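You operate a simulated robot arm through the tools that you are given. There is no shell and no other tool. Be economical: measure what you need, move in short steps, check, and stop when the job is done.

Carry out the task below with a simulated robot arm. There is one attempt and no reset: what you move stays moved.

## Task
Wipe the grease smudge off the fixture, clamp up again and rerun the clip check.
Fine: draw fixture clamp one back while wiping with the wiping pad; pad back, clamp home, then the check key once; it must show ALL OK. Where these are worked on the way, their far stop is far enough and under half their travel is too little: fixture clamp one. What is to be rubbed or washed off counts as gone when no trace of it is left.

It is judged by the outcome, as a careful person would: the job done as asked, and still so three seconds after it is handed in. It fails if anything else is knocked over, pushed out of place, dropped, spilled or broken.

## Robot
A 6-joint arm with a two-finger parallel gripper, fixed in place. Base frame: the origin is at the foot of the arm, x ahead of it, y to its left, z up; the work surface is at about z = 0.892. Units: m, degrees, N and s.
With the tool pointing down near the work surface it reaches from about 0.24 to 0.66 m from the base axis. Its first joint turns from -66.0 to 66.0 degrees. Payload 2.9 kg.
The TCP is the grasp point between the finger pads, 0.03 m short of the fingertips. In the tool frame z runs along the fingers and y along their closing line. The gripper opens to 0.11 m. The fingers are 0.02 m wide and 0.01 m thick; the gripper's body (0.048 by 0.112 m) begins 0.055 m behind the TCP.
Orientation is that of the tool frame in the base frame, as [roll, pitch, yaw] about the fixed x, y, z axes, in that order (R = Rz(yaw) Ry(pitch) Rx(roll)). With the fingers straight down and closing along the base's y, the tool's x points along the base's -x, its y along +y and its z along -z.

## Interface
- The arm moves only by the tool nudge_tool. Its argument "motion" is a list of rows, each a list of 3 entries, a list of its own where there are three numbers: the closure, from 0 (fully open) to 1 (shut), then the shift along the base's x, y, z in m, then the turn, a rotation vector about the base's x, y, z in degrees. In form: [[claw, [dx, dy, dz], [rx, ry, rz]], ...]. A call has 1 to 12 rows; each row is the pose to reach, as a shift and turn from the pose commanded when the call began. Each row takes 0.2 s and may step no farther than 0.05 m and 8.6 degrees from the row before; otherwise, or with a gripper value out of range, the whole call is refused. Where a pose cannot be reached the arm comes as near as it can. A force on the tool above 90 N (or 10 N above the force at the start of the call, whichever is more), or a blocked arm, ends the call early, and 0.2 s more pass. Each finger travels about 0.108 m/s and halts on what it meets, pressing with about 45 N; the grip force reading is that of the motor and also rises with nothing between the fingers. The clock runs only during rows and for 0.2 s after the last one: add rows that repeat a pose to give the fingers time. It gives the time, the measured TCP pose, the force on the tool (base axes), the opening and the grip force at its end, in the units of the frame above (readings bear some noise), with the torque about the TCP (base axes, N m) and any sound that the robot's microphone picked up.
- Cameras (640 x 400 px; columns grow to the right, rows downward): "scene" is fixed at [0.0653, 0.4172, 1.4161]; the picture's right is [-0.87, -0.50, 0.00], its down [-0.13, 0.23, -0.96] and it looks along [0.48, -0.84, -0.26] (base axes); focal length 326 px, centre (320, 200). "wrist" rides on the gripper at [0.072, 0.017, -0.103] in the tool frame; the picture's right is [-0.23, 0.97, 0.00], its down [-0.76, -0.18, -0.62] and it looks along [-0.61, -0.14, 0.78] (tool axes); focal length 222 px, centre (320, 200). There is no depth. A picture from a camera that has moved, and an enlarged one, comes with that camera's place and axes in the base frame and with its lens.
- grab_frame(camera): a new picture of that camera. It takes no simulated time.
- enlarge(camera, box): a new picture of the part [left, top, right, bottom] of that camera's present view, enlarged. It takes no simulated time.
- finish_job(): hands the job in; it is judged then, once.

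Work in short steps. Places have to be worked out from the pictures, the camera data and where the tool is seen: move nearer, look again, correct. Check each grasp and each placing, and mend what went wrong. You have 120 turns and 84 pictures in all, those below and enlarged ones among them. Open the gripper and draw the arm clear of the work before you hand the job in, unless the task says otherwise; then end with one line.

The tools are called after ">>>" as name(argument=value, ...) on one line, values as JSON. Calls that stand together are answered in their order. nudge_tool: Moves the arm, as the interface text tells. Its arguments: {"type":"object","properties":{"motion":{"type":"array"}},"required":["motion"]} The other tools are called the same way: grab_frame (camera) takes a picture; enlarge (camera, box) takes an enlarged picture of a part of a camera's view; finish_job () hands the job in.

At the start:

```text
clock: 0.0
eef_pos: [0.353, -0.1773, 1.2869]
orientation: [-179.9, 0.0, 180.0]
ft_force: [-0.1, -0.3, -0.1]
wrist_torque: [0.0, 0.01, -0.04]
opening: 0.1098
gripper_force: 0.0
```

scene: 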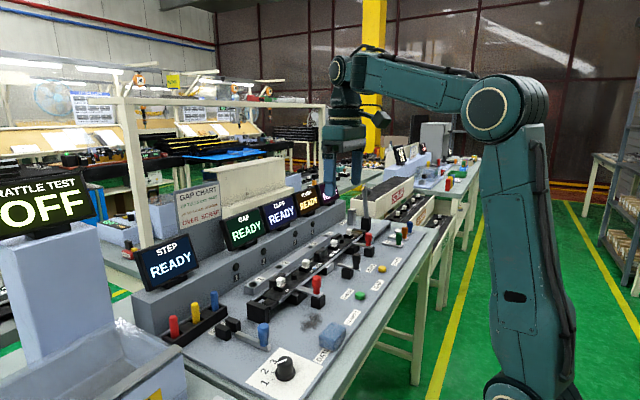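
wrist: 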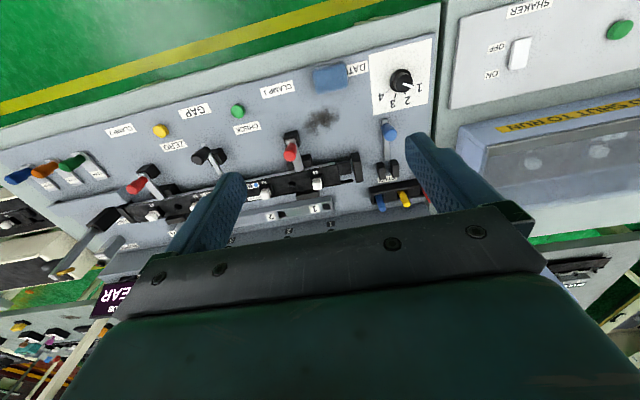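

I start by enlarging the work area in both views to identify the clamps, pad, smudge and check key.

>>> enlarge(camera="scene", box=[220, 220, 440, 390])

>>> enlarge(camera="wrist", box=[80, 50, 440, 240])

```text
2.35 times, centred on (330, 305) of scene
camera zoom: at [0.0653, 0.4172, 1.4161], right [-0.87, -0.5, 0.0], down [-0.13, 0.23, -0.96], along [0.48, -0.84, -0.26], focal length 767 px, centre (296, -47)
```

zoom: 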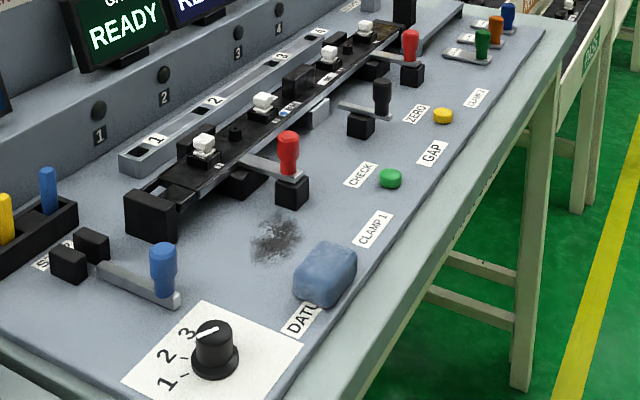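

```text
1.78 times, centred on (260, 145) of wrist
camera zoom: at [0.2814, -0.1613, 1.3902], right [0.23, 0.97, 0.0], down [0.76, -0.18, 0.62], along [0.61, -0.14, -0.78], focal length 395 px, centre (427, 298)
```

zoom: 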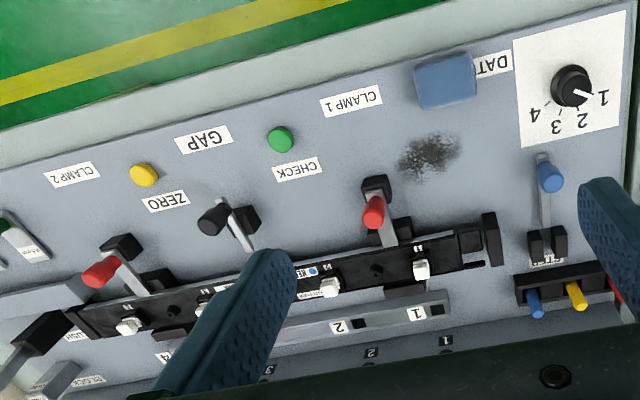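

The green CHECK button is near (0.385,-0.365), the blue pad near (0.365,-0.16), the smudge near (0.45,-0.20), and the red clamp 1 lever near (0.48,-0.27). I'll lower the tool for a closer wrist view.

>>> nudge_tool(motion=[[0, [-0.015, -0.01, -0.04], [0, 0, 0]], [0, [-0.03, -0.02, -0.08], [0, 0, 0]], [0, [-0.05, -0.03, -0.12], [0, 0, 0]]])

>>> grab_frame(camera="wrist")

>>> enlarge(camera="scene", box=[260, 240, 360, 340])

```text
clock: 0.8
eef_pos: [0.3055, -0.2075, 1.1684]
orientation: [180.0, 0.1, -180.0]
ft_force: [-0.1, 0.0, 0.1]
wrist_torque: [-0.03, 0.02, 0.02]
opening: 0.1096
gripper_force: 0.1
```

```text
79 pictures are left
camera wrist: at [0.2342, -0.1905, 1.2714], right [0.23, 0.97, 0.0], down [0.76, -0.18, 0.62], along [0.61, -0.14, -0.78], focal length 222 px, centre (320, 200)
```

wrist: 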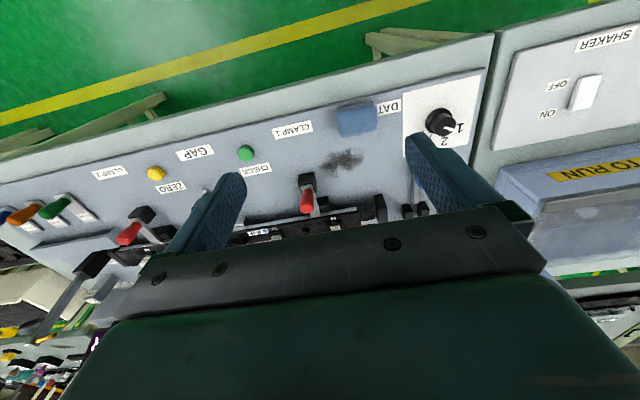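

```text
4.00 times, centred on (310, 290) of scene
camera zoom: at [0.0653, 0.4172, 1.4161], right [-0.87, -0.5, 0.0], down [-0.13, 0.23, -0.96], along [0.48, -0.84, -0.26], focal length 1303 px, centre (360, -160)
```

zoom: 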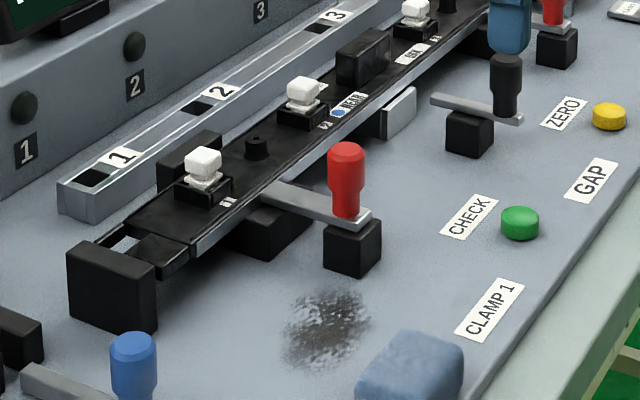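

I enlarge the wrist view to understand how the clamp moves and the gap around the pad.

>>> enlarge(camera="wrist", box=[230, 90, 430, 240])

>>> enlarge(camera="scene", box=[240, 300, 360, 390])

>>> enlarge(camera="scene", box=[130, 170, 350, 290])

```text
2.67 times, centred on (330, 165) of wrist
camera zoom: at [0.2342, -0.1905, 1.2714], right [0.23, 0.97, 0.0], down [0.76, -0.18, 0.62], along [0.61, -0.14, -0.78], focal length 592 px, centre (293, 293)
```

zoom: 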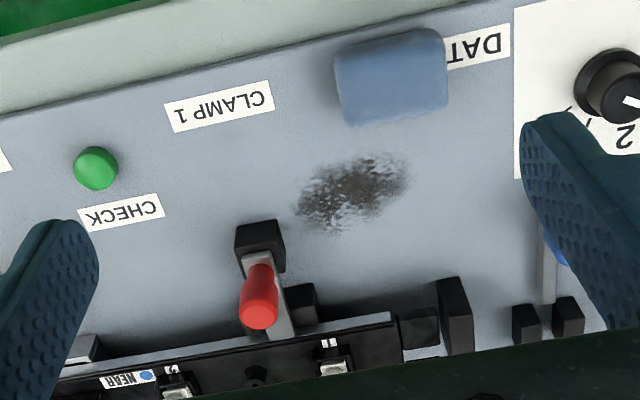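

```text
4.44 times, centred on (300, 345) of scene
camera zoom: at [0.0653, 0.4172, 1.4161], right [-0.87, -0.5, 0.0], down [-0.13, 0.23, -0.96], along [0.48, -0.84, -0.26], focal length 1448 px, centre (409, -444)
```

zoom: 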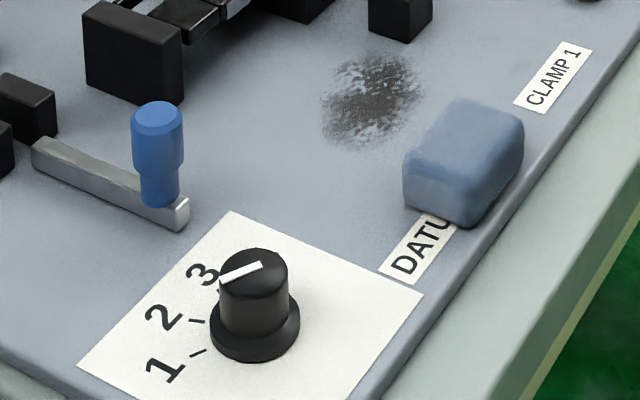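

```text
2.91 times, centred on (240, 230) of scene
camera zoom: at [0.0653, 0.4172, 1.4161], right [-0.87, -0.5, 0.0], down [-0.13, 0.23, -0.96], along [0.48, -0.84, -0.26], focal length 948 px, centre (553, 113)
```

zoom: 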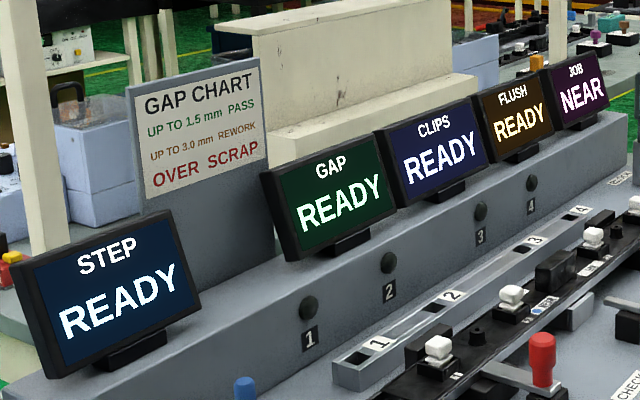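

I check the labels of the far controls to be sure which is the clip check key.

>>> enlarge(camera="wrist", box=[0, 130, 240, 280])

>>> enlarge(camera="scene", box=[330, 200, 450, 290])

```text
2.67 times, centred on (120, 205) of wrist
camera zoom: at [0.2342, -0.1905, 1.2714], right [0.23, 0.97, 0.0], down [0.76, -0.18, 0.62], along [0.61, -0.14, -0.78], focal length 592 px, centre (853, 187)
```

zoom: 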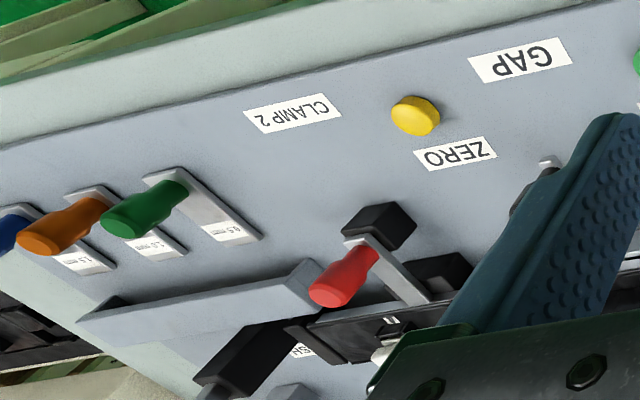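

```text
4.44 times, centred on (390, 245) of scene
camera zoom: at [0.0653, 0.4172, 1.4161], right [-0.87, -0.5, 0.0], down [-0.13, 0.23, -0.96], along [0.48, -0.84, -0.26], focal length 1448 px, centre (9, 0)
```

zoom: 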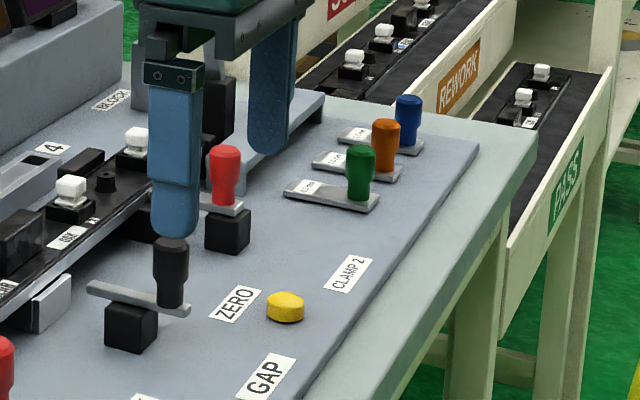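

The clamp bar slides over its block, with the red knob at about (0.469,-0.270), z 0.936–0.991. I move above it with the gripper open and look again.

>>> nudge_tool(motion=[[0, [0.04, -0.015, -0.02], [0, 0, 0]], [0, [0.08, -0.03, -0.04], [0, 0, 0]], [0, [0.12, -0.045, -0.06], [0, 0, 0]], [0, [0.155, -0.0625, -0.08], [0, 0, 0]], [0, [0.163, -0.0625, -0.107], [0, 0, 0]]])

>>> grab_frame(camera="wrist")

>>> enlarge(camera="scene", box=[260, 200, 400, 320])

```text
clock: 2.0
eef_pos: [0.4675, -0.2691, 1.0602]
orientation: [180.0, 0.1, 180.0]
ft_force: [-0.2, -0.4, -1.1]
wrist_torque: [0.01, 0.02, 0.0]
opening: 0.1103
gripper_force: 0.0
```

```text
72 pictures are left
camera wrist: at [0.3952, -0.2533, 1.1634], right [0.23, 0.97, 0.0], down [0.76, -0.18, 0.62], along [0.61, -0.14, -0.78], focal length 222 px, centre (320, 200)
```

wrist: 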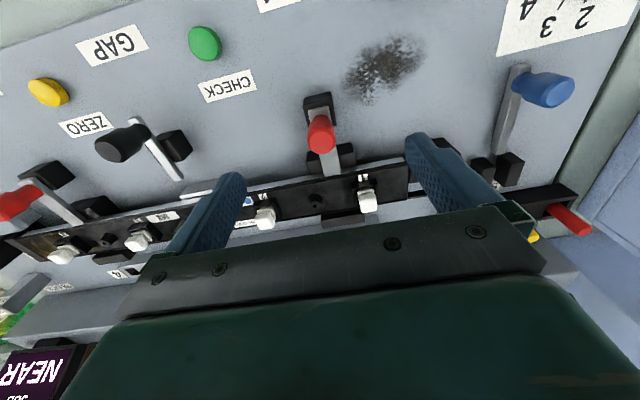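

```text
3.33 times, centred on (330, 260) of scene
camera zoom: at [0.0654, 0.4171, 1.4161], right [-0.87, -0.5, 0.0], down [-0.13, 0.23, -0.96], along [0.48, -0.84, -0.26], focal length 1086 px, centre (287, 0)
```

zoom: 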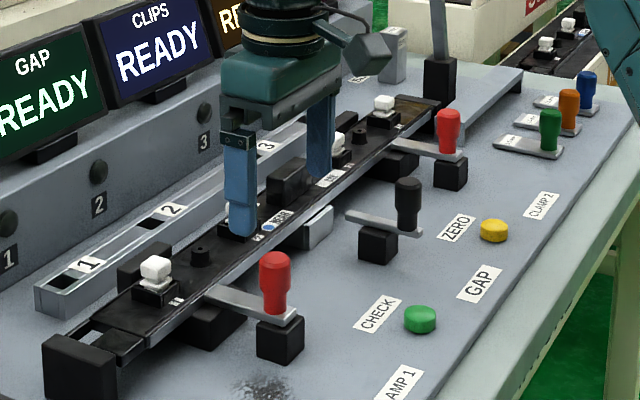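

Knob is at about (0.472,-0.270). I descend to z≈0.972 around it and close.

>>> nudge_tool(motion=[[0, [0.004, 0, -0.045], [0, 0, 0]], [0, [0.004, 0, -0.088], [0, 0, 0]], [0.5, [0.004, 0, -0.088], [0, 0, 0]], [0.8, [0.004, 0, -0.088], [0, 0, 0]], [1, [0.004, 0, -0.088], [0, 0, 0]], [1, [0.004, 0, -0.088], [0, 0, 0]]])

>>> enlarge(camera="scene", box=[260, 220, 380, 320])

```text
clock: 3.4
eef_pos: [0.4683, -0.2714, 0.9728]
orientation: [180.0, 0.1, 179.9]
ft_force: [-0.8, -7.7, -5.2]
wrist_torque: [0.66, -0.5, -0.06]
opening: 0.0255
gripper_force: 45.0
```

```text
4.00 times, centred on (320, 270) of scene
camera zoom: at [0.0654, 0.4169, 1.4161], right [-0.87, -0.5, 0.0], down [-0.13, 0.23, -0.96], along [0.48, -0.84, -0.26], focal length 1303 px, centre (320, -80)
```

zoom: 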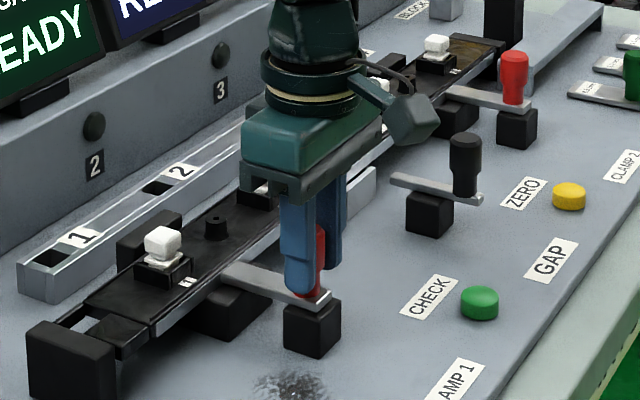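

The knob is held (opening 0.0255). I pull it toward −x in small steps.

>>> nudge_tool(motion=[[1, [-0.008, 0, 0], [0, 0, 0]], [1, [-0.016, 0, 0], [0, 0, 0]], [1, [-0.024, 0, 0], [0, 0, 0]], [1, [-0.032, 0, 0], [0, 0, 0]]])

>>> enlarge(camera="scene", box=[260, 220, 380, 320])

```text
clock: 4.4
eef_pos: [0.4365, -0.27, 0.9733]
orientation: [179.9, 0.0, 180.0]
ft_force: [0.7, -10.6, -3.6]
wrist_torque: [0.57, -0.1, 0.05]
opening: 0.025
gripper_force: 44.6
```

```text
4.00 times, centred on (320, 270) of scene
camera zoom: at [0.0654, 0.4168, 1.4162], right [-0.87, -0.5, 0.0], down [-0.13, 0.23, -0.96], along [0.48, -0.84, -0.26], focal length 1303 px, centre (320, -80)
```

zoom: 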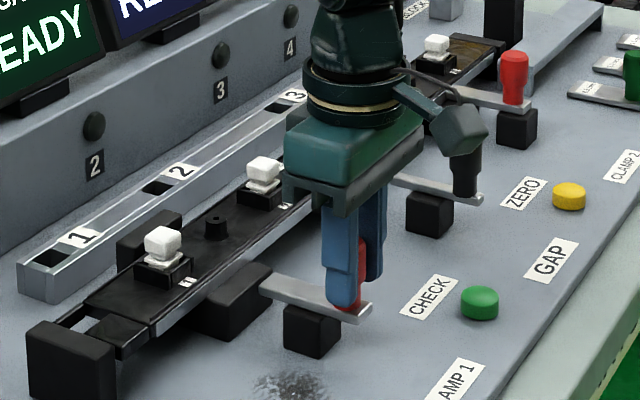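

It slides freely along −x with little force. I keep pulling until it meets its stop.

>>> nudge_tool(motion=[[1, [-0.006, 0, 0], [0, 0, 0]], [1, [-0.012, 0, 0], [0, 0, 0]], [1, [-0.018, 0, 0], [0, 0, 0]], [1, [-0.024, 0, 0], [0, 0, 0]], [1, [-0.03, 0, 0], [0, 0, 0]]])

>>> enlarge(camera="scene", box=[260, 220, 380, 320])

```text
clock: 5.6
eef_pos: [0.4077, -0.2712, 0.9716]
orientation: [179.9, -0.1, 179.9]
ft_force: [0.0, 0.1, 0.2]
wrist_torque: [0.0, 0.02, 0.02]
opening: 0.0002
gripper_force: 37.3
```

```text
4.00 times, centred on (320, 270) of scene
camera zoom: at [0.0653, 0.4172, 1.4161], right [-0.87, -0.5, 0.0], down [-0.13, 0.23, -0.96], along [0.48, -0.84, -0.26], focal length 1303 px, centre (320, -80)
```

zoom: 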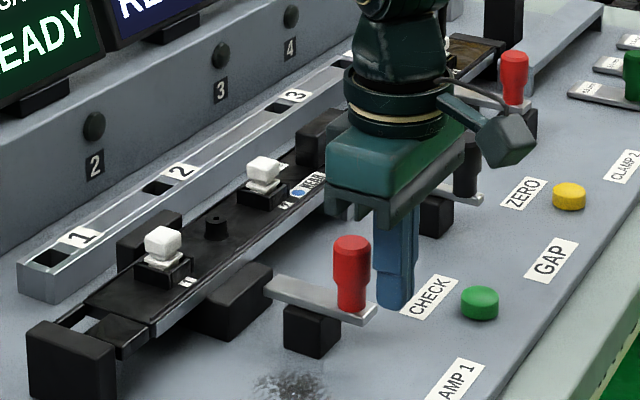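

The clamp reached its stop (knob moved ~0.035 m) and the fingers slipped off, leaving it drawn back. I rise, open and move above the pad.

>>> nudge_tool(motion=[[1, [0, 0, 0.045], [0, 0, 0]], [0.5, [-0.01, 0.02, 0.08], [0, 0, 0]], [0, [-0.03, 0.06, 0.088], [0, 0, 0]], [0, [-0.042, 0.107, 0.088], [0, 0, 0]], [0, [-0.042, 0.107, 0.088], [0, 0, 0]]])

>>> grab_frame(camera="wrist")

>>> enlarge(camera="scene", box=[250, 230, 410, 380])

```text
clock: 6.8
eef_pos: [0.3681, -0.1616, 1.0609]
orientation: [-180.0, 0.1, 179.9]
ft_force: [-0.6, 0.7, -0.3]
wrist_torque: [0.0, 0.02, -0.01]
opening: 0.1101
gripper_force: 0.1
```

```text
67 pictures are left
camera wrist: at [0.2961, -0.1461, 1.1643], right [0.23, 0.97, 0.0], down [0.76, -0.18, 0.62], along [0.61, -0.14, -0.78], focal length 222 px, centre (320, 200)
```

wrist: 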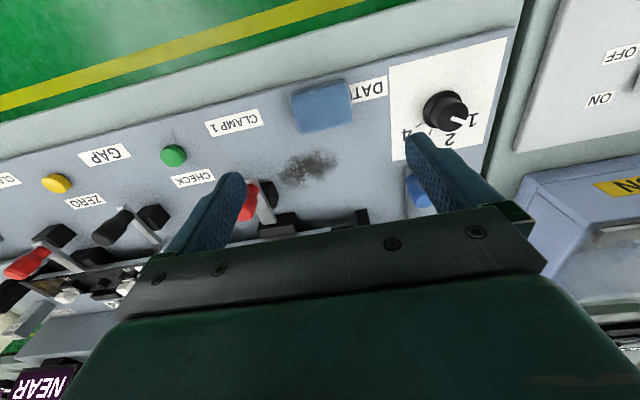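

```text
2.67 times, centred on (330, 305) of scene
camera zoom: at [0.0653, 0.4172, 1.4161], right [-0.87, -0.5, 0.0], down [-0.13, 0.23, -0.96], along [0.48, -0.84, -0.26], focal length 869 px, centre (293, -80)
```

zoom: 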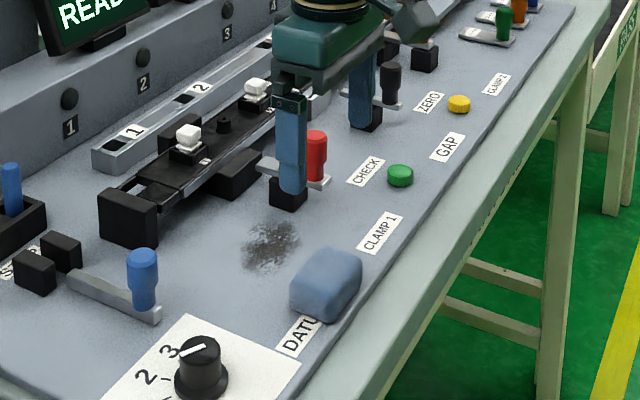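

The pad is ~0.067 m long along y, centred near (0.364,-0.160), about 0.03 high. I descend straddling it and close.

>>> nudge_tool(motion=[[0, [-0.003, 0.002, -0.045], [0, 0, 0]], [0, [-0.003, 0.002, -0.09], [0, 0, 0]], [0, [-0.003, 0.002, -0.115], [0, 0, 0]], [0, [-0.003, 0.002, -0.129], [0, 0, 0]], [0.3, [-0.003, 0.002, -0.129], [0, 0, 0]]])

>>> grab_frame(camera="wrist")

>>> enlarge(camera="scene", box=[270, 270, 390, 370])

```text
clock: 8.0
eef_pos: [0.3648, -0.1615, 0.929]
orientation: [-180.0, 0.1, -180.0]
ft_force: [0.0, -0.2, 0.0]
wrist_torque: [0.02, 0.02, 0.02]
opening: 0.077
gripper_force: 0.0
```

```text
65 pictures are left
camera wrist: at [0.2932, -0.1458, 1.0326], right [0.23, 0.97, 0.0], down [0.76, -0.18, 0.62], along [0.61, -0.14, -0.78], focal length 222 px, centre (320, 200)
```

wrist: 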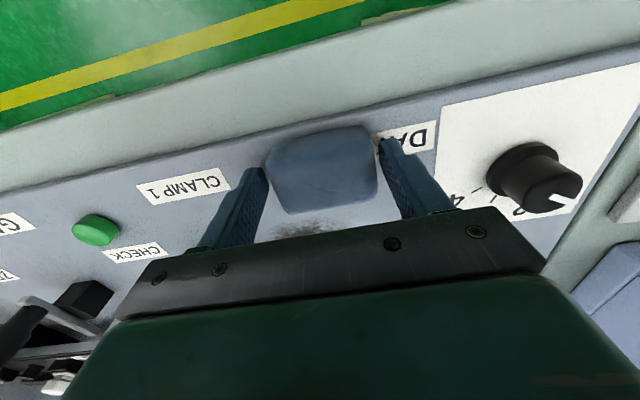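

```text
4.00 times, centred on (330, 320) of scene
camera zoom: at [0.0653, 0.4172, 1.4161], right [-0.87, -0.5, 0.0], down [-0.13, 0.23, -0.96], along [0.48, -0.84, -0.26], focal length 1303 px, centre (280, -280)
```

zoom: 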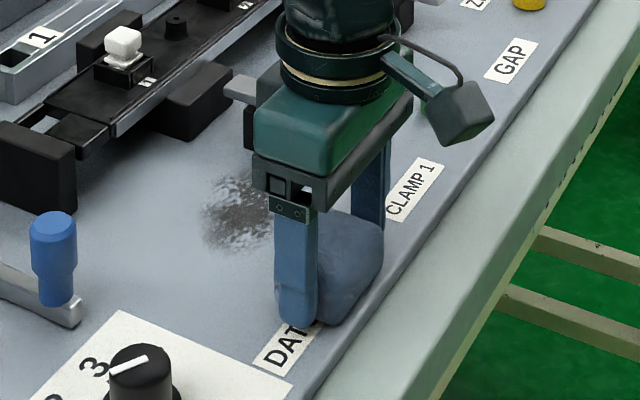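

Fingers straddle the pad but sit slightly forward of its centre; I shift −0.006 in x and close.

>>> nudge_tool(motion=[[0.3, [-0.006, 0, 0], [0, 0, 0]], [0.45, [-0.006, 0, 0], [0, 0, 0]], [0.6, [-0.006, 0, 0], [0, 0, 0]], [1, [-0.006, 0, 0], [0, 0, 0]], [1, [-0.006, 0, 0], [0, 0, 0]]])

>>> grab_frame(camera="wrist")

```text
clock: 9.2
eef_pos: [0.3596, -0.1614, 0.929]
orientation: [-180.0, 0.0, -180.0]
ft_force: [0.3, 0.4, 0.8]
wrist_torque: [0.04, -0.02, -0.01]
opening: 0.0633
gripper_force: 45.3
```

```text
63 pictures are left
camera wrist: at [0.2872, -0.1458, 1.0335], right [0.23, 0.97, 0.0], down [0.76, -0.18, 0.62], along [0.61, -0.14, -0.78], focal length 222 px, centre (320, 200)
```

wrist: 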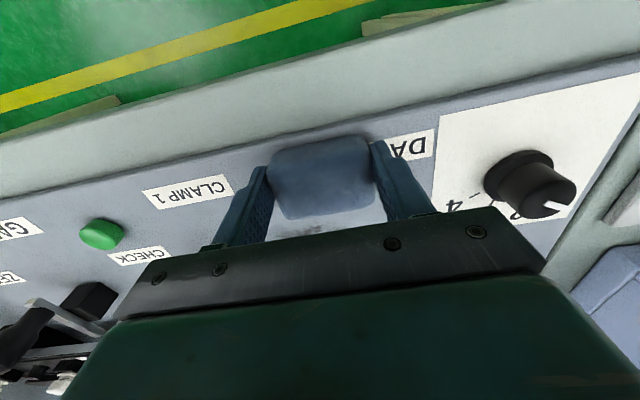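

Pad is held (opening 0.063). The smudge spans about x 0.418–0.483, y −0.24…−0.153; I lift slightly, carry the pad over its right half (y≈−0.175) and lower it, watching force.

>>> nudge_tool(motion=[[1, [0, 0, 0.03], [0, 0, 0]], [1, [0.04, -0.006, 0.03], [0, 0, 0]], [1, [0.08, -0.014, 0.03], [0, 0, 0]], [1, [0.08, -0.014, 0.01], [0, 0, 0]], [1, [0.08, -0.014, 0], [0, 0, 0]], [1, [0.08, -0.014, -0.003], [0, 0, 0]]])

>>> enlarge(camera="scene", box=[250, 250, 390, 370])

>>> grab_frame(camera="wrist")

```text
clock: 10.6
eef_pos: [0.4385, -0.1764, 0.9297]
orientation: [-179.9, 0.2, -179.9]
ft_force: [-4.6, 1.5, 16.3]
wrist_torque: [0.21, 0.14, 0.07]
opening: 0.0635
gripper_force: 45.2
```

```text
3.33 times, centred on (320, 310) of scene
camera zoom: at [0.065, 0.4173, 1.416], right [-0.87, -0.5, 0.0], down [-0.13, 0.23, -0.96], along [0.48, -0.84, -0.26], focal length 1086 px, centre (320, -167)
```

zoom: 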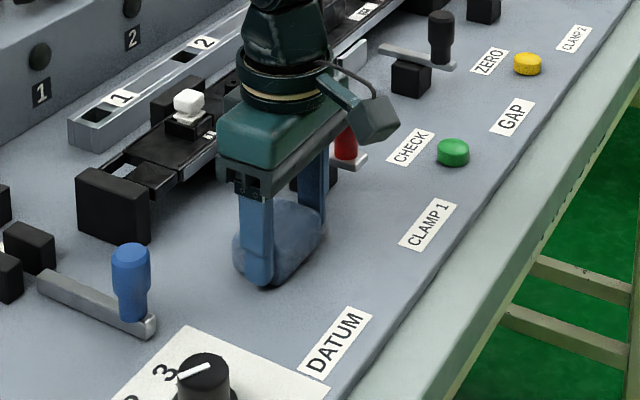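

```text
61 pictures are left
camera wrist: at [0.3665, -0.1593, 1.0329], right [0.23, 0.97, 0.0], down [0.76, -0.18, 0.63], along [0.61, -0.14, -0.78], focal length 222 px, centre (320, 200)
```

wrist: 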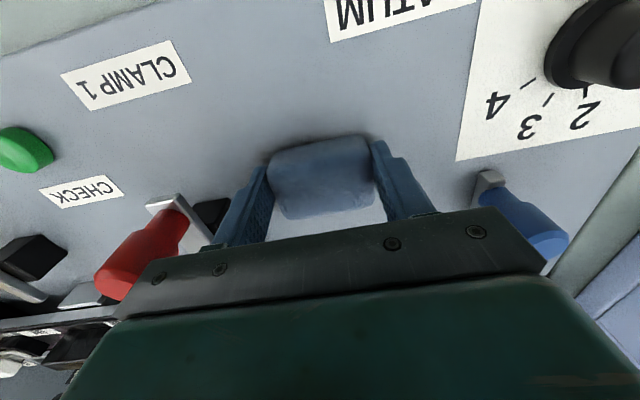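

Pad is pressing at ~16 N with room around it. I rub with x strokes, stepping in y while keeping the gripper body clear of the clamp knob.

>>> nudge_tool(motion=[[1, [0.03, 0.008, 0], [0, 0, 0]], [1, [-0.01, 0.008, 0], [0, 0, 0]], [1, [-0.025, 0, 0], [0, 0, 0]], [1, [0.01, 0, 0], [0, 0, 0]], [1, [0.034, 0, 0], [0, 0, 0]], [1, [0.034, -0.012, 0], [0, 0, 0]], [1, [0.0, -0.012, 0], [0, 0, 0]], [1, [-0.025, -0.012, 0], [0, 0, 0]], [1, [-0.025, -0.02, 0], [0, 0, 0]], [1, [0.01, -0.02, 0], [0, 0, 0]], [1, [0.034, -0.02, 0], [0, 0, 0]], [1, [0.0, 0.0, 0], [0, 0, 0]]])

>>> grab_frame(camera="wrist")

>>> enlarge(camera="scene", box=[250, 250, 390, 370])

```text
clock: 13.2
eef_pos: [0.4367, -0.1758, 0.9289]
orientation: [-179.8, 0.3, -180.0]
ft_force: [6.7, -3.5, 17.1]
wrist_torque: [-0.03, -0.19, -0.02]
opening: 0.0637
gripper_force: 44.9
```

```text
60 pictures are left
camera wrist: at [0.3654, -0.1601, 1.0323], right [0.23, 0.97, 0.0], down [0.76, -0.18, 0.63], along [0.61, -0.14, -0.78], focal length 222 px, centre (320, 200)
```

wrist: 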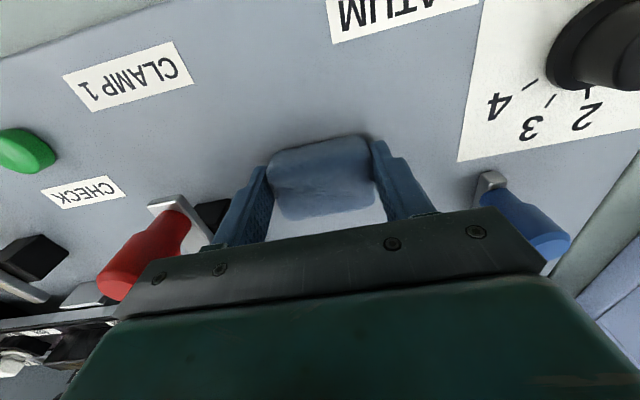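

```text
3.33 times, centred on (320, 310) of scene
camera zoom: at [0.0653, 0.4171, 1.416], right [-0.87, -0.5, 0.0], down [-0.13, 0.23, -0.96], along [0.48, -0.84, -0.26], focal length 1086 px, centre (320, -167)
```

zoom: 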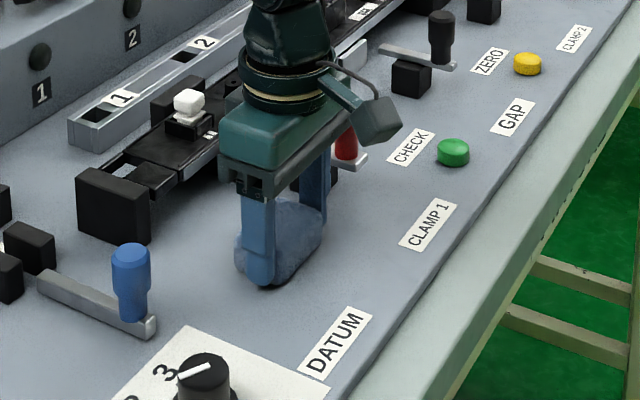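

To see what is left, I lift the pad and pull back so the wrist camera sees the area.

>>> nudge_tool(motion=[[1, [0, 0, 0.045], [0, 0, 0]], [1, [-0.03, 0.01, 0.08], [0, 0, 0]], [1, [-0.07, 0.015, 0.1], [0, 0, 0]], [1, [-0.11, 0.015, 0.12], [0, 0, 0]]])

>>> enlarge(camera="wrist", box=[200, 80, 440, 230])

>>> enlarge(camera="scene", box=[250, 250, 390, 370])

```text
clock: 14.2
eef_pos: [0.3247, -0.1618, 1.0463]
orientation: [180.0, 0.0, -180.0]
ft_force: [0.2, 0.7, -1.2]
wrist_torque: [-0.01, -0.02, 0.03]
opening: 0.0634
gripper_force: 45.1
```

```text
2.67 times, centred on (320, 155) of wrist
camera zoom: at [0.2529, -0.1456, 1.1501], right [0.23, 0.97, 0.0], down [0.76, -0.18, 0.62], along [0.61, -0.14, -0.78], focal length 592 px, centre (320, 320)
```

zoom: 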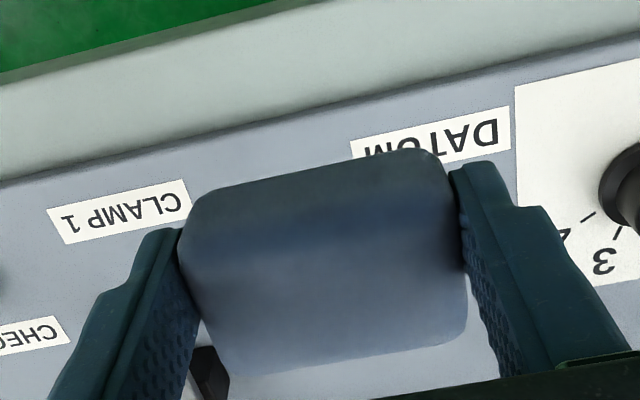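

```text
3.33 times, centred on (320, 310) of scene
camera zoom: at [0.0653, 0.4172, 1.416], right [-0.87, -0.5, 0.0], down [-0.13, 0.23, -0.96], along [0.48, -0.84, -0.26], focal length 1086 px, centre (320, -167)
```

zoom: 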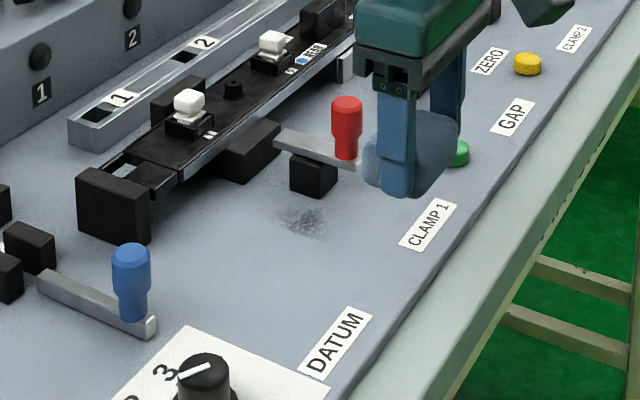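

Most is gone; a faint trace remains at about x 0.44–0.475, y −0.215…−0.252, next to the clamp block. I turn the gripper −90° so its narrow side faces the knob and move over the trace.

>>> nudge_tool(motion=[[1, [0.01, -0.004, 0], [0, 0, -8.2]], [1, [0.02, -0.008, 0], [0, 0, -16.4]], [1, [0.03, -0.012, 0], [0, 0, -24.6]], [1, [0.04, -0.016, 0], [0, 0, -32.8]], [1, [0.05, -0.02, 0], [0, 0, -41]], [1, [0.06, -0.024, 0], [0, 0, -49.2]], [1, [0.07, -0.028, 0], [0, 0, -57.4]], [1, [0.085, -0.03, 0], [0, 0, -65.6]], [1, [0.1, -0.035, 0], [0, 0, -73.8]], [1, [0.115, -0.04, 0], [0, 0, -82]], [1, [0.128, -0.045, 0], [0, 0, -90]], [1, [0.128, -0.045, 0], [0, 0, -90]]])

>>> grab_frame(camera="wrist")

>>> enlarge(camera="scene", box=[250, 230, 390, 350])

```text
clock: 16.8
eef_pos: [0.455, -0.2063, 1.0472]
orientation: [-179.9, 0.1, 90.0]
ft_force: [-0.3, 0.0, -0.3]
wrist_torque: [0.01, 0.0, 0.02]
opening: 0.0635
gripper_force: 45.1
```

```text
56 pictures are left
camera wrist: at [0.4731, -0.1347, 1.1502], right [0.97, -0.23, 0.0], down [-0.18, -0.76, 0.62], along [-0.14, -0.61, -0.78], focal length 222 px, centre (320, 200)
```

wrist: 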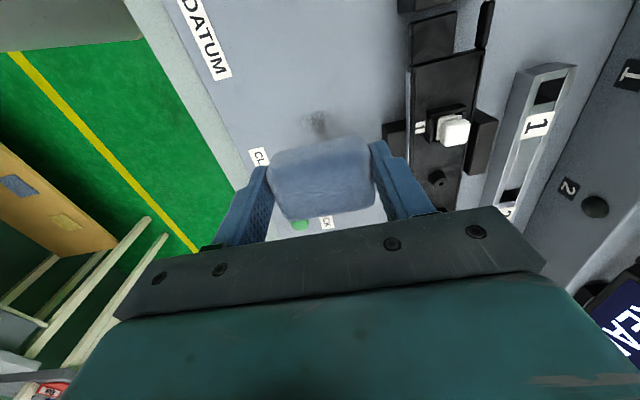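

```text
3.33 times, centred on (320, 290) of scene
camera zoom: at [0.0653, 0.4171, 1.4161], right [-0.87, -0.5, 0.0], down [-0.13, 0.23, -0.96], along [0.48, -0.84, -0.26], focal length 1086 px, centre (320, -100)
```

zoom: 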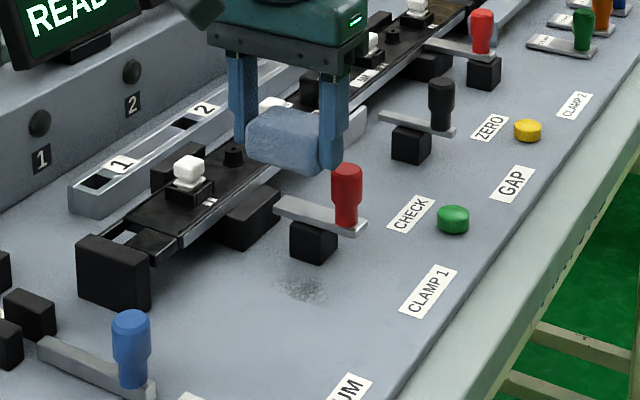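

Trace confirmed around (0.452,−0.23). I lower the pad at y≈−0.215 and stroke carefully toward the block in small steps.

>>> nudge_tool(motion=[[1, [0, -0.005, -0.04], [0, 0, 0]], [1, [0, -0.01, -0.08], [0, 0, 0]], [1, [0, -0.01, -0.11], [0, 0, 0]], [1, [0, -0.01, -0.12], [0, 0, 0]], [1, [0, -0.016, -0.12], [0, 0, 0]]])

>>> grab_frame(camera="wrist")

>>> enlarge(camera="scene", box=[250, 230, 390, 350])

```text
clock: 18.0
eef_pos: [0.456, -0.2189, 0.929]
orientation: [179.8, 0.1, 90.1]
ft_force: [-0.4, 8.3, 15.7]
wrist_torque: [0.16, 0.28, -0.14]
opening: 0.0636
gripper_force: 44.9
```

```text
54 pictures are left
camera wrist: at [0.4741, -0.1484, 1.0326], right [0.97, -0.23, 0.0], down [-0.18, -0.76, 0.62], along [-0.14, -0.61, -0.78], focal length 222 px, centre (320, 200)
```

wrist: 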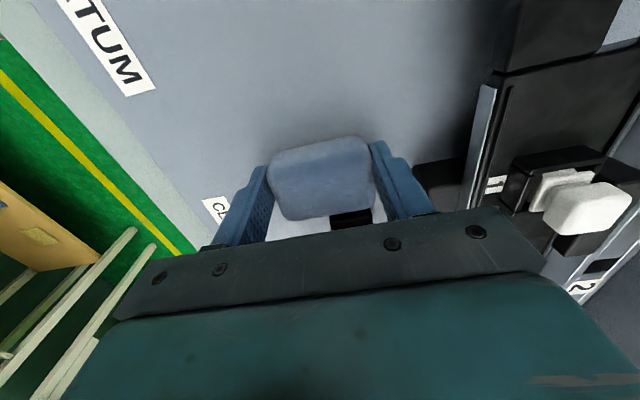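

```text
3.33 times, centred on (320, 290) of scene
camera zoom: at [0.0651, 0.4175, 1.416], right [-0.87, -0.5, 0.0], down [-0.13, 0.23, -0.96], along [0.48, -0.84, -0.26], focal length 1086 px, centre (320, -100)
```

zoom: 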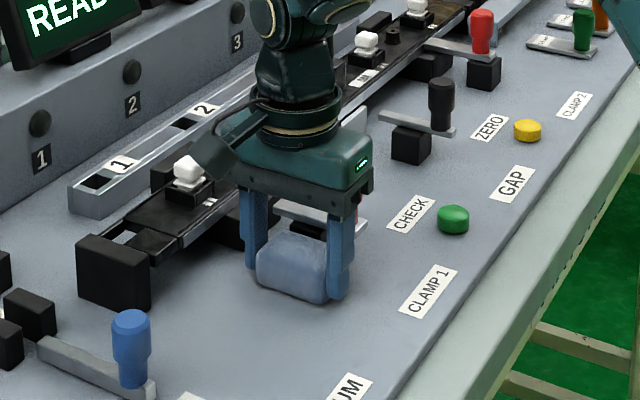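

Pad presses at ~16 N with the block still a little beyond. I rub in x and step gently toward the block.

>>> nudge_tool(motion=[[1, [0.018, 0, 0], [0, 0, 0]], [1, [-0.018, 0, 0], [0, 0, 0]], [1, [-0.018, -0.004, 0], [0, 0, 0]], [1, [0.018, -0.004, 0], [0, 0, 0]], [1, [0.018, -0.007, 0], [0, 0, 0]], [1, [-0.018, -0.007, 0], [0, 0, 0]], [1, [0.018, -0.007, 0], [0, 0, 0]], [1, [-0.015, 0.005, 0], [0, 0, 0]], [1, [0.015, 0.012, 0], [0, 0, 0]], [1, [0.0, -0.007, 0], [0, 0, 0]], [1, [0.0, 0.01, 0], [0, 0, 0]]])

>>> nudge_tool(motion=[[1, [0, 0.005, 0.045], [0, 0, 0]], [1, [-0.01, 0.01, 0.09], [0, 0, 0]], [1, [-0.02, 0.04, 0.11], [0, 0, 0]], [1, [-0.02, 0.08, 0.11], [0, 0, 0]]])

>>> enlarge(camera="scene", box=[260, 250, 380, 350])

>>> grab_frame(camera="wrist")

```text
clock: 20.4
eef_pos: [0.4551, -0.2128, 0.9281]
orientation: [179.8, 0.4, 89.7]
ft_force: [-0.6, -12.4, 26.5]
wrist_torque: [-0.38, 0.12, 0.04]
opening: 0.0634
gripper_force: 44.7
```

```text
clock: 21.4
eef_pos: [0.4342, -0.1272, 1.0378]
orientation: [-180.0, 0.1, 89.9]
ft_force: [-1.0, -0.1, -1.0]
wrist_torque: [0.01, 0.01, 0.0]
opening: 0.0635
gripper_force: 45.2
```

```text
4.00 times, centred on (320, 300) of scene
camera zoom: at [0.0654, 0.4171, 1.416], right [-0.87, -0.5, 0.0], down [-0.13, 0.23, -0.96], along [0.48, -0.84, -0.26], focal length 1303 px, centre (320, -200)
```

zoom: 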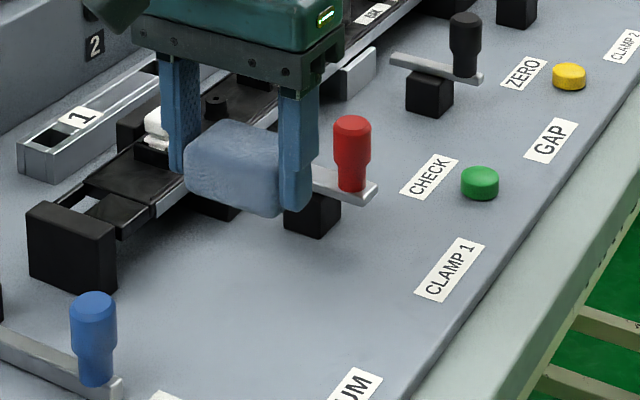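

```text
51 pictures are left
camera wrist: at [0.452, -0.0546, 1.1418], right [0.97, -0.23, 0.0], down [-0.18, -0.76, 0.62], along [-0.14, -0.61, -0.78], focal length 222 px, centre (320, 200)
```

wrist: 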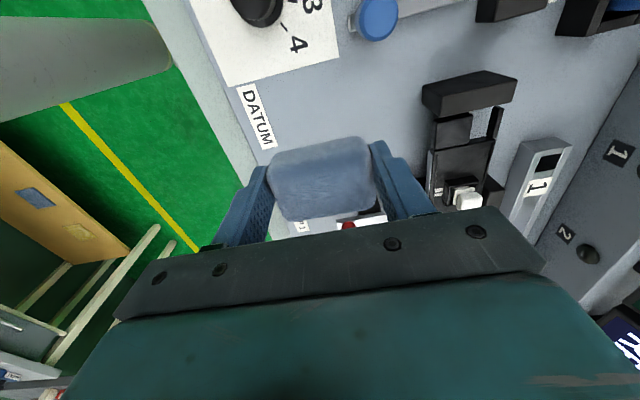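

The area looks clean in the scene view. I turn back +90° over the pad's home spot and inspect closely.

>>> nudge_tool(motion=[[1, [-0.007, -0.003, 0], [0, 0, 8.2]], [1, [-0.014, -0.006, 0], [0, 0, 16.4]], [1, [-0.021, -0.009, 0], [0, 0, 24.6]], [1, [-0.028, -0.012, 0], [0, 0, 32.8]], [1, [-0.035, -0.015, 0], [0, 0, 41]], [1, [-0.042, -0.018, 0], [0, 0, 49.2]], [1, [-0.049, -0.021, 0], [0, 0, 57.4]], [1, [-0.056, -0.024, 0], [0, 0, 65.6]], [1, [-0.063, -0.027, 0], [0, 0, 73.8]], [1, [-0.07, -0.029, 0], [0, 0, 82]], [1, [-0.078, -0.03, 0], [0, 0, 90]], [1, [-0.078, -0.03, 0], [0, 0, 90]]])

>>> enlarge(camera="scene", box=[280, 265, 350, 325])

>>> grab_frame(camera="wrist")

```text
clock: 24.0
eef_pos: [0.3541, -0.1619, 1.0372]
orientation: [179.9, 0.1, -179.9]
ft_force: [-0.3, 0.1, -0.9]
wrist_torque: [0.0, 0.01, 0.01]
opening: 0.0637
gripper_force: 45.0
```

```text
6.67 times, centred on (315, 295) of scene
camera zoom: at [0.0653, 0.4172, 1.4161], right [-0.87, -0.5, 0.0], down [-0.13, 0.23, -0.96], along [0.48, -0.84, -0.26], focal length 2172 px, centre (353, -433)
```

zoom: 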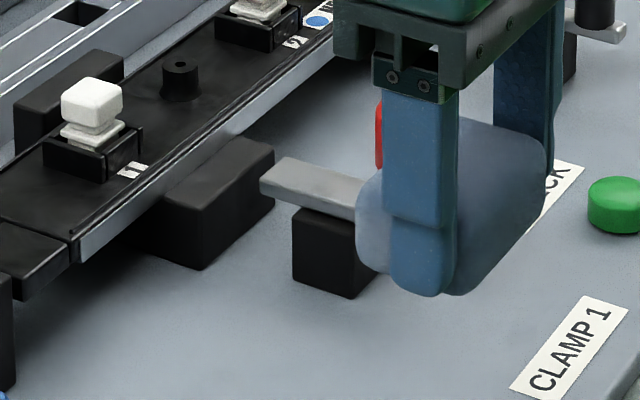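

```text
49 pictures are left
camera wrist: at [0.2828, -0.1456, 1.1403], right [0.23, 0.97, 0.0], down [0.76, -0.18, 0.62], along [0.61, -0.14, -0.78], focal length 222 px, centre (320, 200)
```

wrist: 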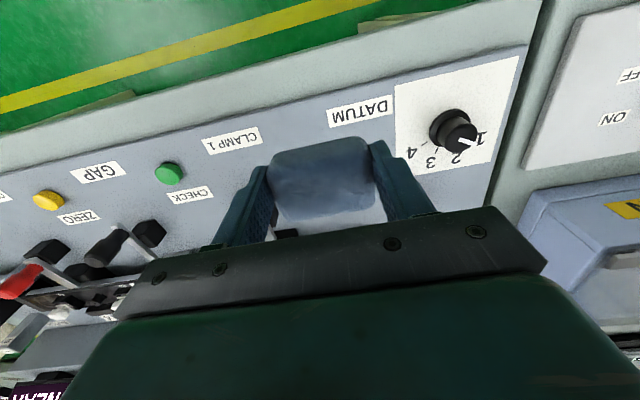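

The surface shows no trace now. I set the pad down at its original spot and release.

>>> nudge_tool(motion=[[1, [0.003, 0, -0.045], [0, 0, 0]], [1, [0.003, 0, -0.085], [0, 0, 0]], [1, [0.003, 0, -0.1], [0, 0, 0]], [1, [0.003, 0, -0.1075], [0, 0, 0]], [0.35, [0.003, 0, -0.1075], [0, 0, 0]], [0, [0.003, 0, -0.1075], [0, 0, 0]], [0, [0.003, 0, -0.1075], [0, 0, 0]], [0, [0.003, 0, -0.065], [0, 0, 0]], [0, [0.003, 0, -0.02], [0, 0, 0]], [0, [-0.02, -0.01, 0.02], [0, 0, 0]], [0, [-0.04, -0.02, 0.06], [0, 0, 0]], [0, [-0.05, -0.03, 0.1], [0, 0, 0]]])

>>> enlarge(camera="wrist", box=[220, 60, 420, 220])

>>> enlarge(camera="scene", box=[270, 250, 370, 350])

```text
clock: 26.6
eef_pos: [0.3084, -0.191, 1.1407]
orientation: [180.0, -0.1, 180.0]
ft_force: [-0.1, -0.3, 0.0]
wrist_torque: [0.02, -0.02, -0.01]
opening: 0.1101
gripper_force: 0.1
```

```text
2.50 times, centred on (320, 140) of wrist
camera zoom: at [0.2361, -0.1745, 1.2439], right [0.23, 0.97, 0.0], down [0.76, -0.18, 0.62], along [0.61, -0.14, -0.78], focal length 555 px, centre (320, 350)
```

zoom: 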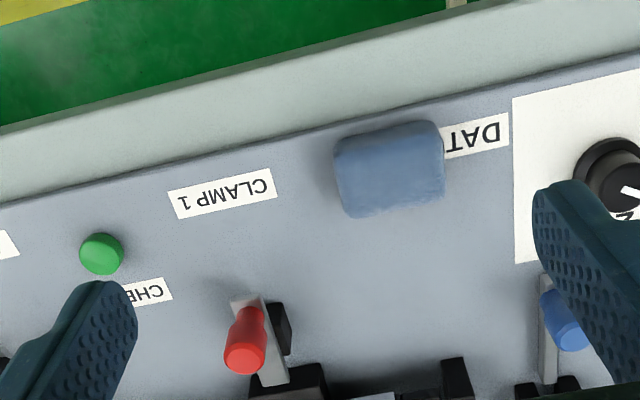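

```text
4.00 times, centred on (320, 300) of scene
camera zoom: at [0.0653, 0.4172, 1.416], right [-0.87, -0.5, 0.0], down [-0.13, 0.23, -0.96], along [0.48, -0.84, -0.26], focal length 1303 px, centre (320, -200)
```

zoom: 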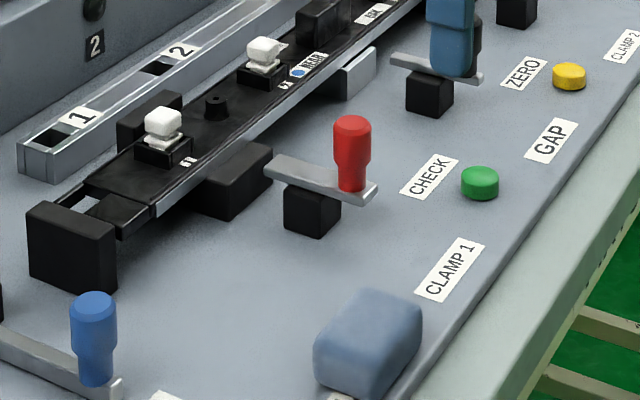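

Pad is back and the panel looks clean; one tight enlargement of the smudge area to be sure before I push the clamp home.

>>> enlarge(camera="wrist", box=[300, 130, 390, 200])

>>> enlarge(camera="scene", box=[285, 290, 345, 340])

```text
5.71 times, centred on (345, 165) of wrist
camera zoom: at [0.2361, -0.1745, 1.2439], right [0.23, 0.97, 0.0], down [0.76, -0.18, 0.62], along [0.61, -0.14, -0.78], focal length 1269 px, centre (177, 400)
```

zoom: 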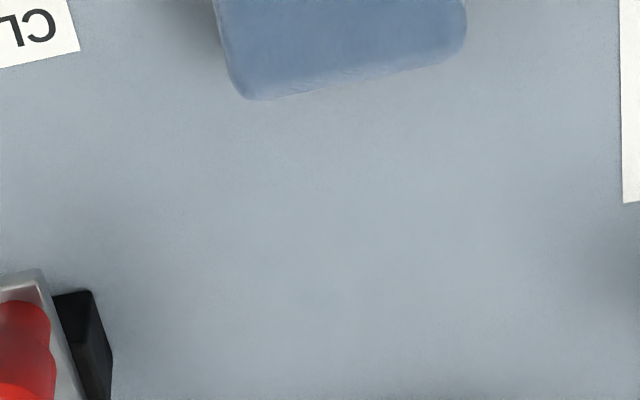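

```text
8.00 times, centred on (315, 315) of scene
camera zoom: at [0.0653, 0.4172, 1.416], right [-0.87, -0.5, 0.0], down [-0.13, 0.23, -0.96], along [0.48, -0.84, -0.26], focal length 2606 px, centre (360, -720)
```

zoom: 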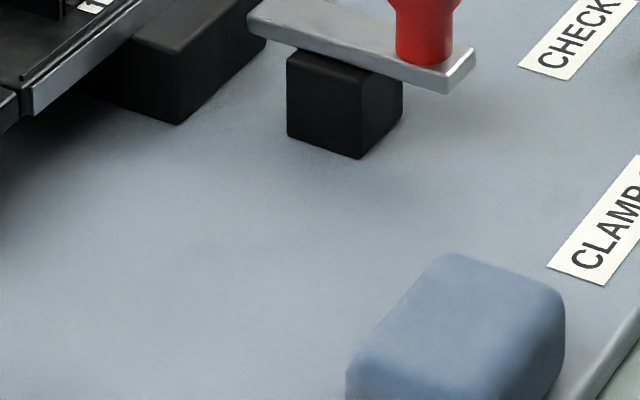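

The panel is clean. I go above the drawn-back knob (~0.433,−0.270), descend and grip it.

>>> nudge_tool(motion=[[0, [0.03, -0.02, -0.02], [0, 0, 0]], [0, [0.06, -0.04, -0.04], [0, 0, 0]], [0, [0.09, -0.06, -0.06], [0, 0, 0]], [0, [0.123, -0.079, -0.075], [0, 0, 0]], [0, [0.123, -0.079, -0.12], [0, 0, 0]], [0, [0.123, -0.079, -0.165], [0, 0, 0]], [0.5, [0.123, -0.079, -0.165], [0, 0, 0]], [1, [0.123, -0.079, -0.165], [0, 0, 0]], [1, [0.123, -0.079, -0.165], [0, 0, 0]], [1, [0.123, -0.079, -0.165], [0, 0, 0]]])

>>> enlarge(camera="scene", box=[260, 220, 380, 320])

```text
clock: 28.8
eef_pos: [0.4291, -0.2712, 0.9721]
orientation: [180.0, 0.1, -179.9]
ft_force: [0.9, 11.6, -2.0]
wrist_torque: [-0.77, -0.29, 0.17]
opening: 0.0251
gripper_force: 45.5
```

```text
4.00 times, centred on (320, 270) of scene
camera zoom: at [0.0654, 0.4175, 1.4159], right [-0.87, -0.5, 0.0], down [-0.13, 0.23, -0.96], along [0.48, -0.84, -0.26], focal length 1303 px, centre (320, -80)
```

zoom: 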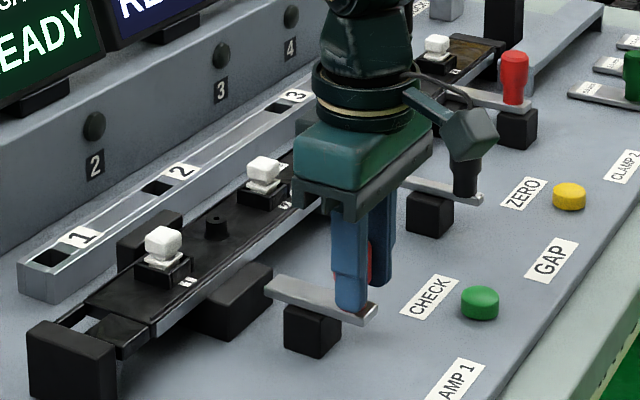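

Knob gripped. I push +x in small steps to its home stop.

>>> nudge_tool(motion=[[1, [0.01, 0, 0], [0, 0, 0]], [1, [0.02, 0, 0], [0, 0, 0]], [1, [0.028, 0, 0], [0, 0, 0]], [1, [0.034, 0, 0], [0, 0, 0]], [1, [0.038, 0, 0], [0, 0, 0]], [1, [0.042, 0, 0], [0, 0, 0]]])

>>> enlarge(camera="scene", box=[260, 220, 380, 320])

```text
clock: 30.2
eef_pos: [0.4659, -0.2701, 0.9715]
orientation: [179.7, -0.6, 179.6]
ft_force: [-30.5, 5.5, -10.6]
wrist_torque: [-0.84, 0.27, 0.18]
opening: 0.0251
gripper_force: 45.2
```

```text
4.00 times, centred on (320, 270) of scene
camera zoom: at [0.0647, 0.4172, 1.4161], right [-0.87, -0.5, 0.0], down [-0.13, 0.23, -0.96], along [0.48, -0.84, -0.26], focal length 1303 px, centre (320, -80)
```

zoom: 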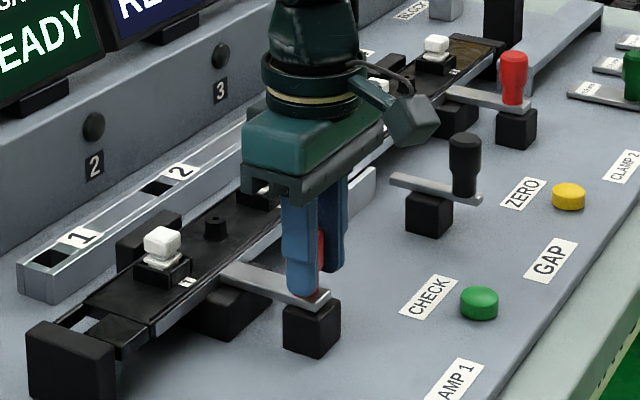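

It reached the home stop (−30 N, bar end back as before). I release, rise, close the fingers and move near the CHECK key for a look.

>>> nudge_tool(motion=[[0.5, [0, 0, 0], [0, 0, 0]], [0, [0, 0, 0], [0, 0, 0]], [0, [0, 0, 0], [0, 0, 0]], [0, [0, 0, 0.045], [0, 0, 0]], [0, [0, 0, 0.09], [0, 0, 0]], [0.5, [-0.03, -0.03, 0.1], [0, 0, 0]], [1, [-0.06, -0.06, 0.1], [0, 0, 0]], [1, [-0.095, -0.085, 0.1], [0, 0, 0]], [1, [-0.095, -0.095, 0.08], [0, 0, 0]], [1, [-0.095, -0.095, 0.08], [0, 0, 0]]])

>>> grab_frame(camera="wrist")

>>> enlarge(camera="scene", box=[270, 200, 410, 320])

```text
clock: 32.4
eef_pos: [0.3784, -0.3673, 1.0534]
orientation: [180.0, 0.1, -179.9]
ft_force: [-0.3, 0.1, 0.1]
wrist_torque: [0.0, -0.01, -0.01]
opening: 0.0002
gripper_force: 37.0
```

```text
42 pictures are left
camera wrist: at [0.3065, -0.3506, 1.1576], right [0.23, 0.97, 0.0], down [0.76, -0.18, 0.62], along [0.61, -0.14, -0.78], focal length 222 px, centre (320, 200)
```

wrist: 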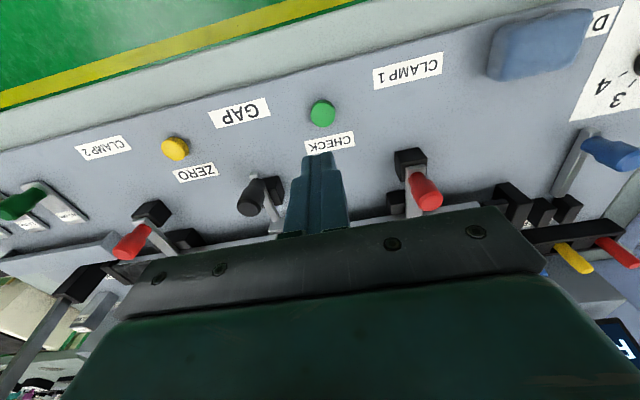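

```text
3.33 times, centred on (340, 260) of scene
camera zoom: at [0.0653, 0.4171, 1.4161], right [-0.87, -0.5, 0.0], down [-0.13, 0.23, -0.96], along [0.48, -0.84, -0.26], focal length 1086 px, centre (253, 0)
```

zoom: 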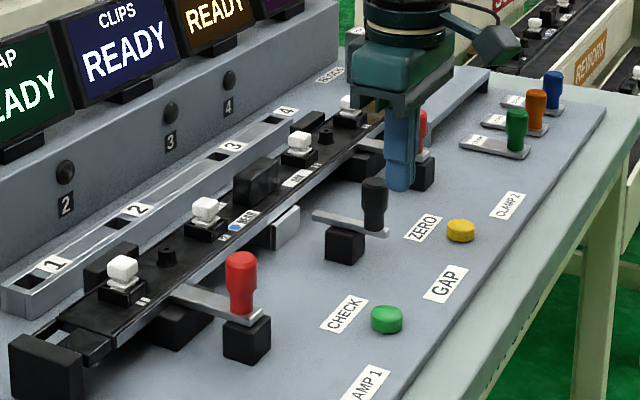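

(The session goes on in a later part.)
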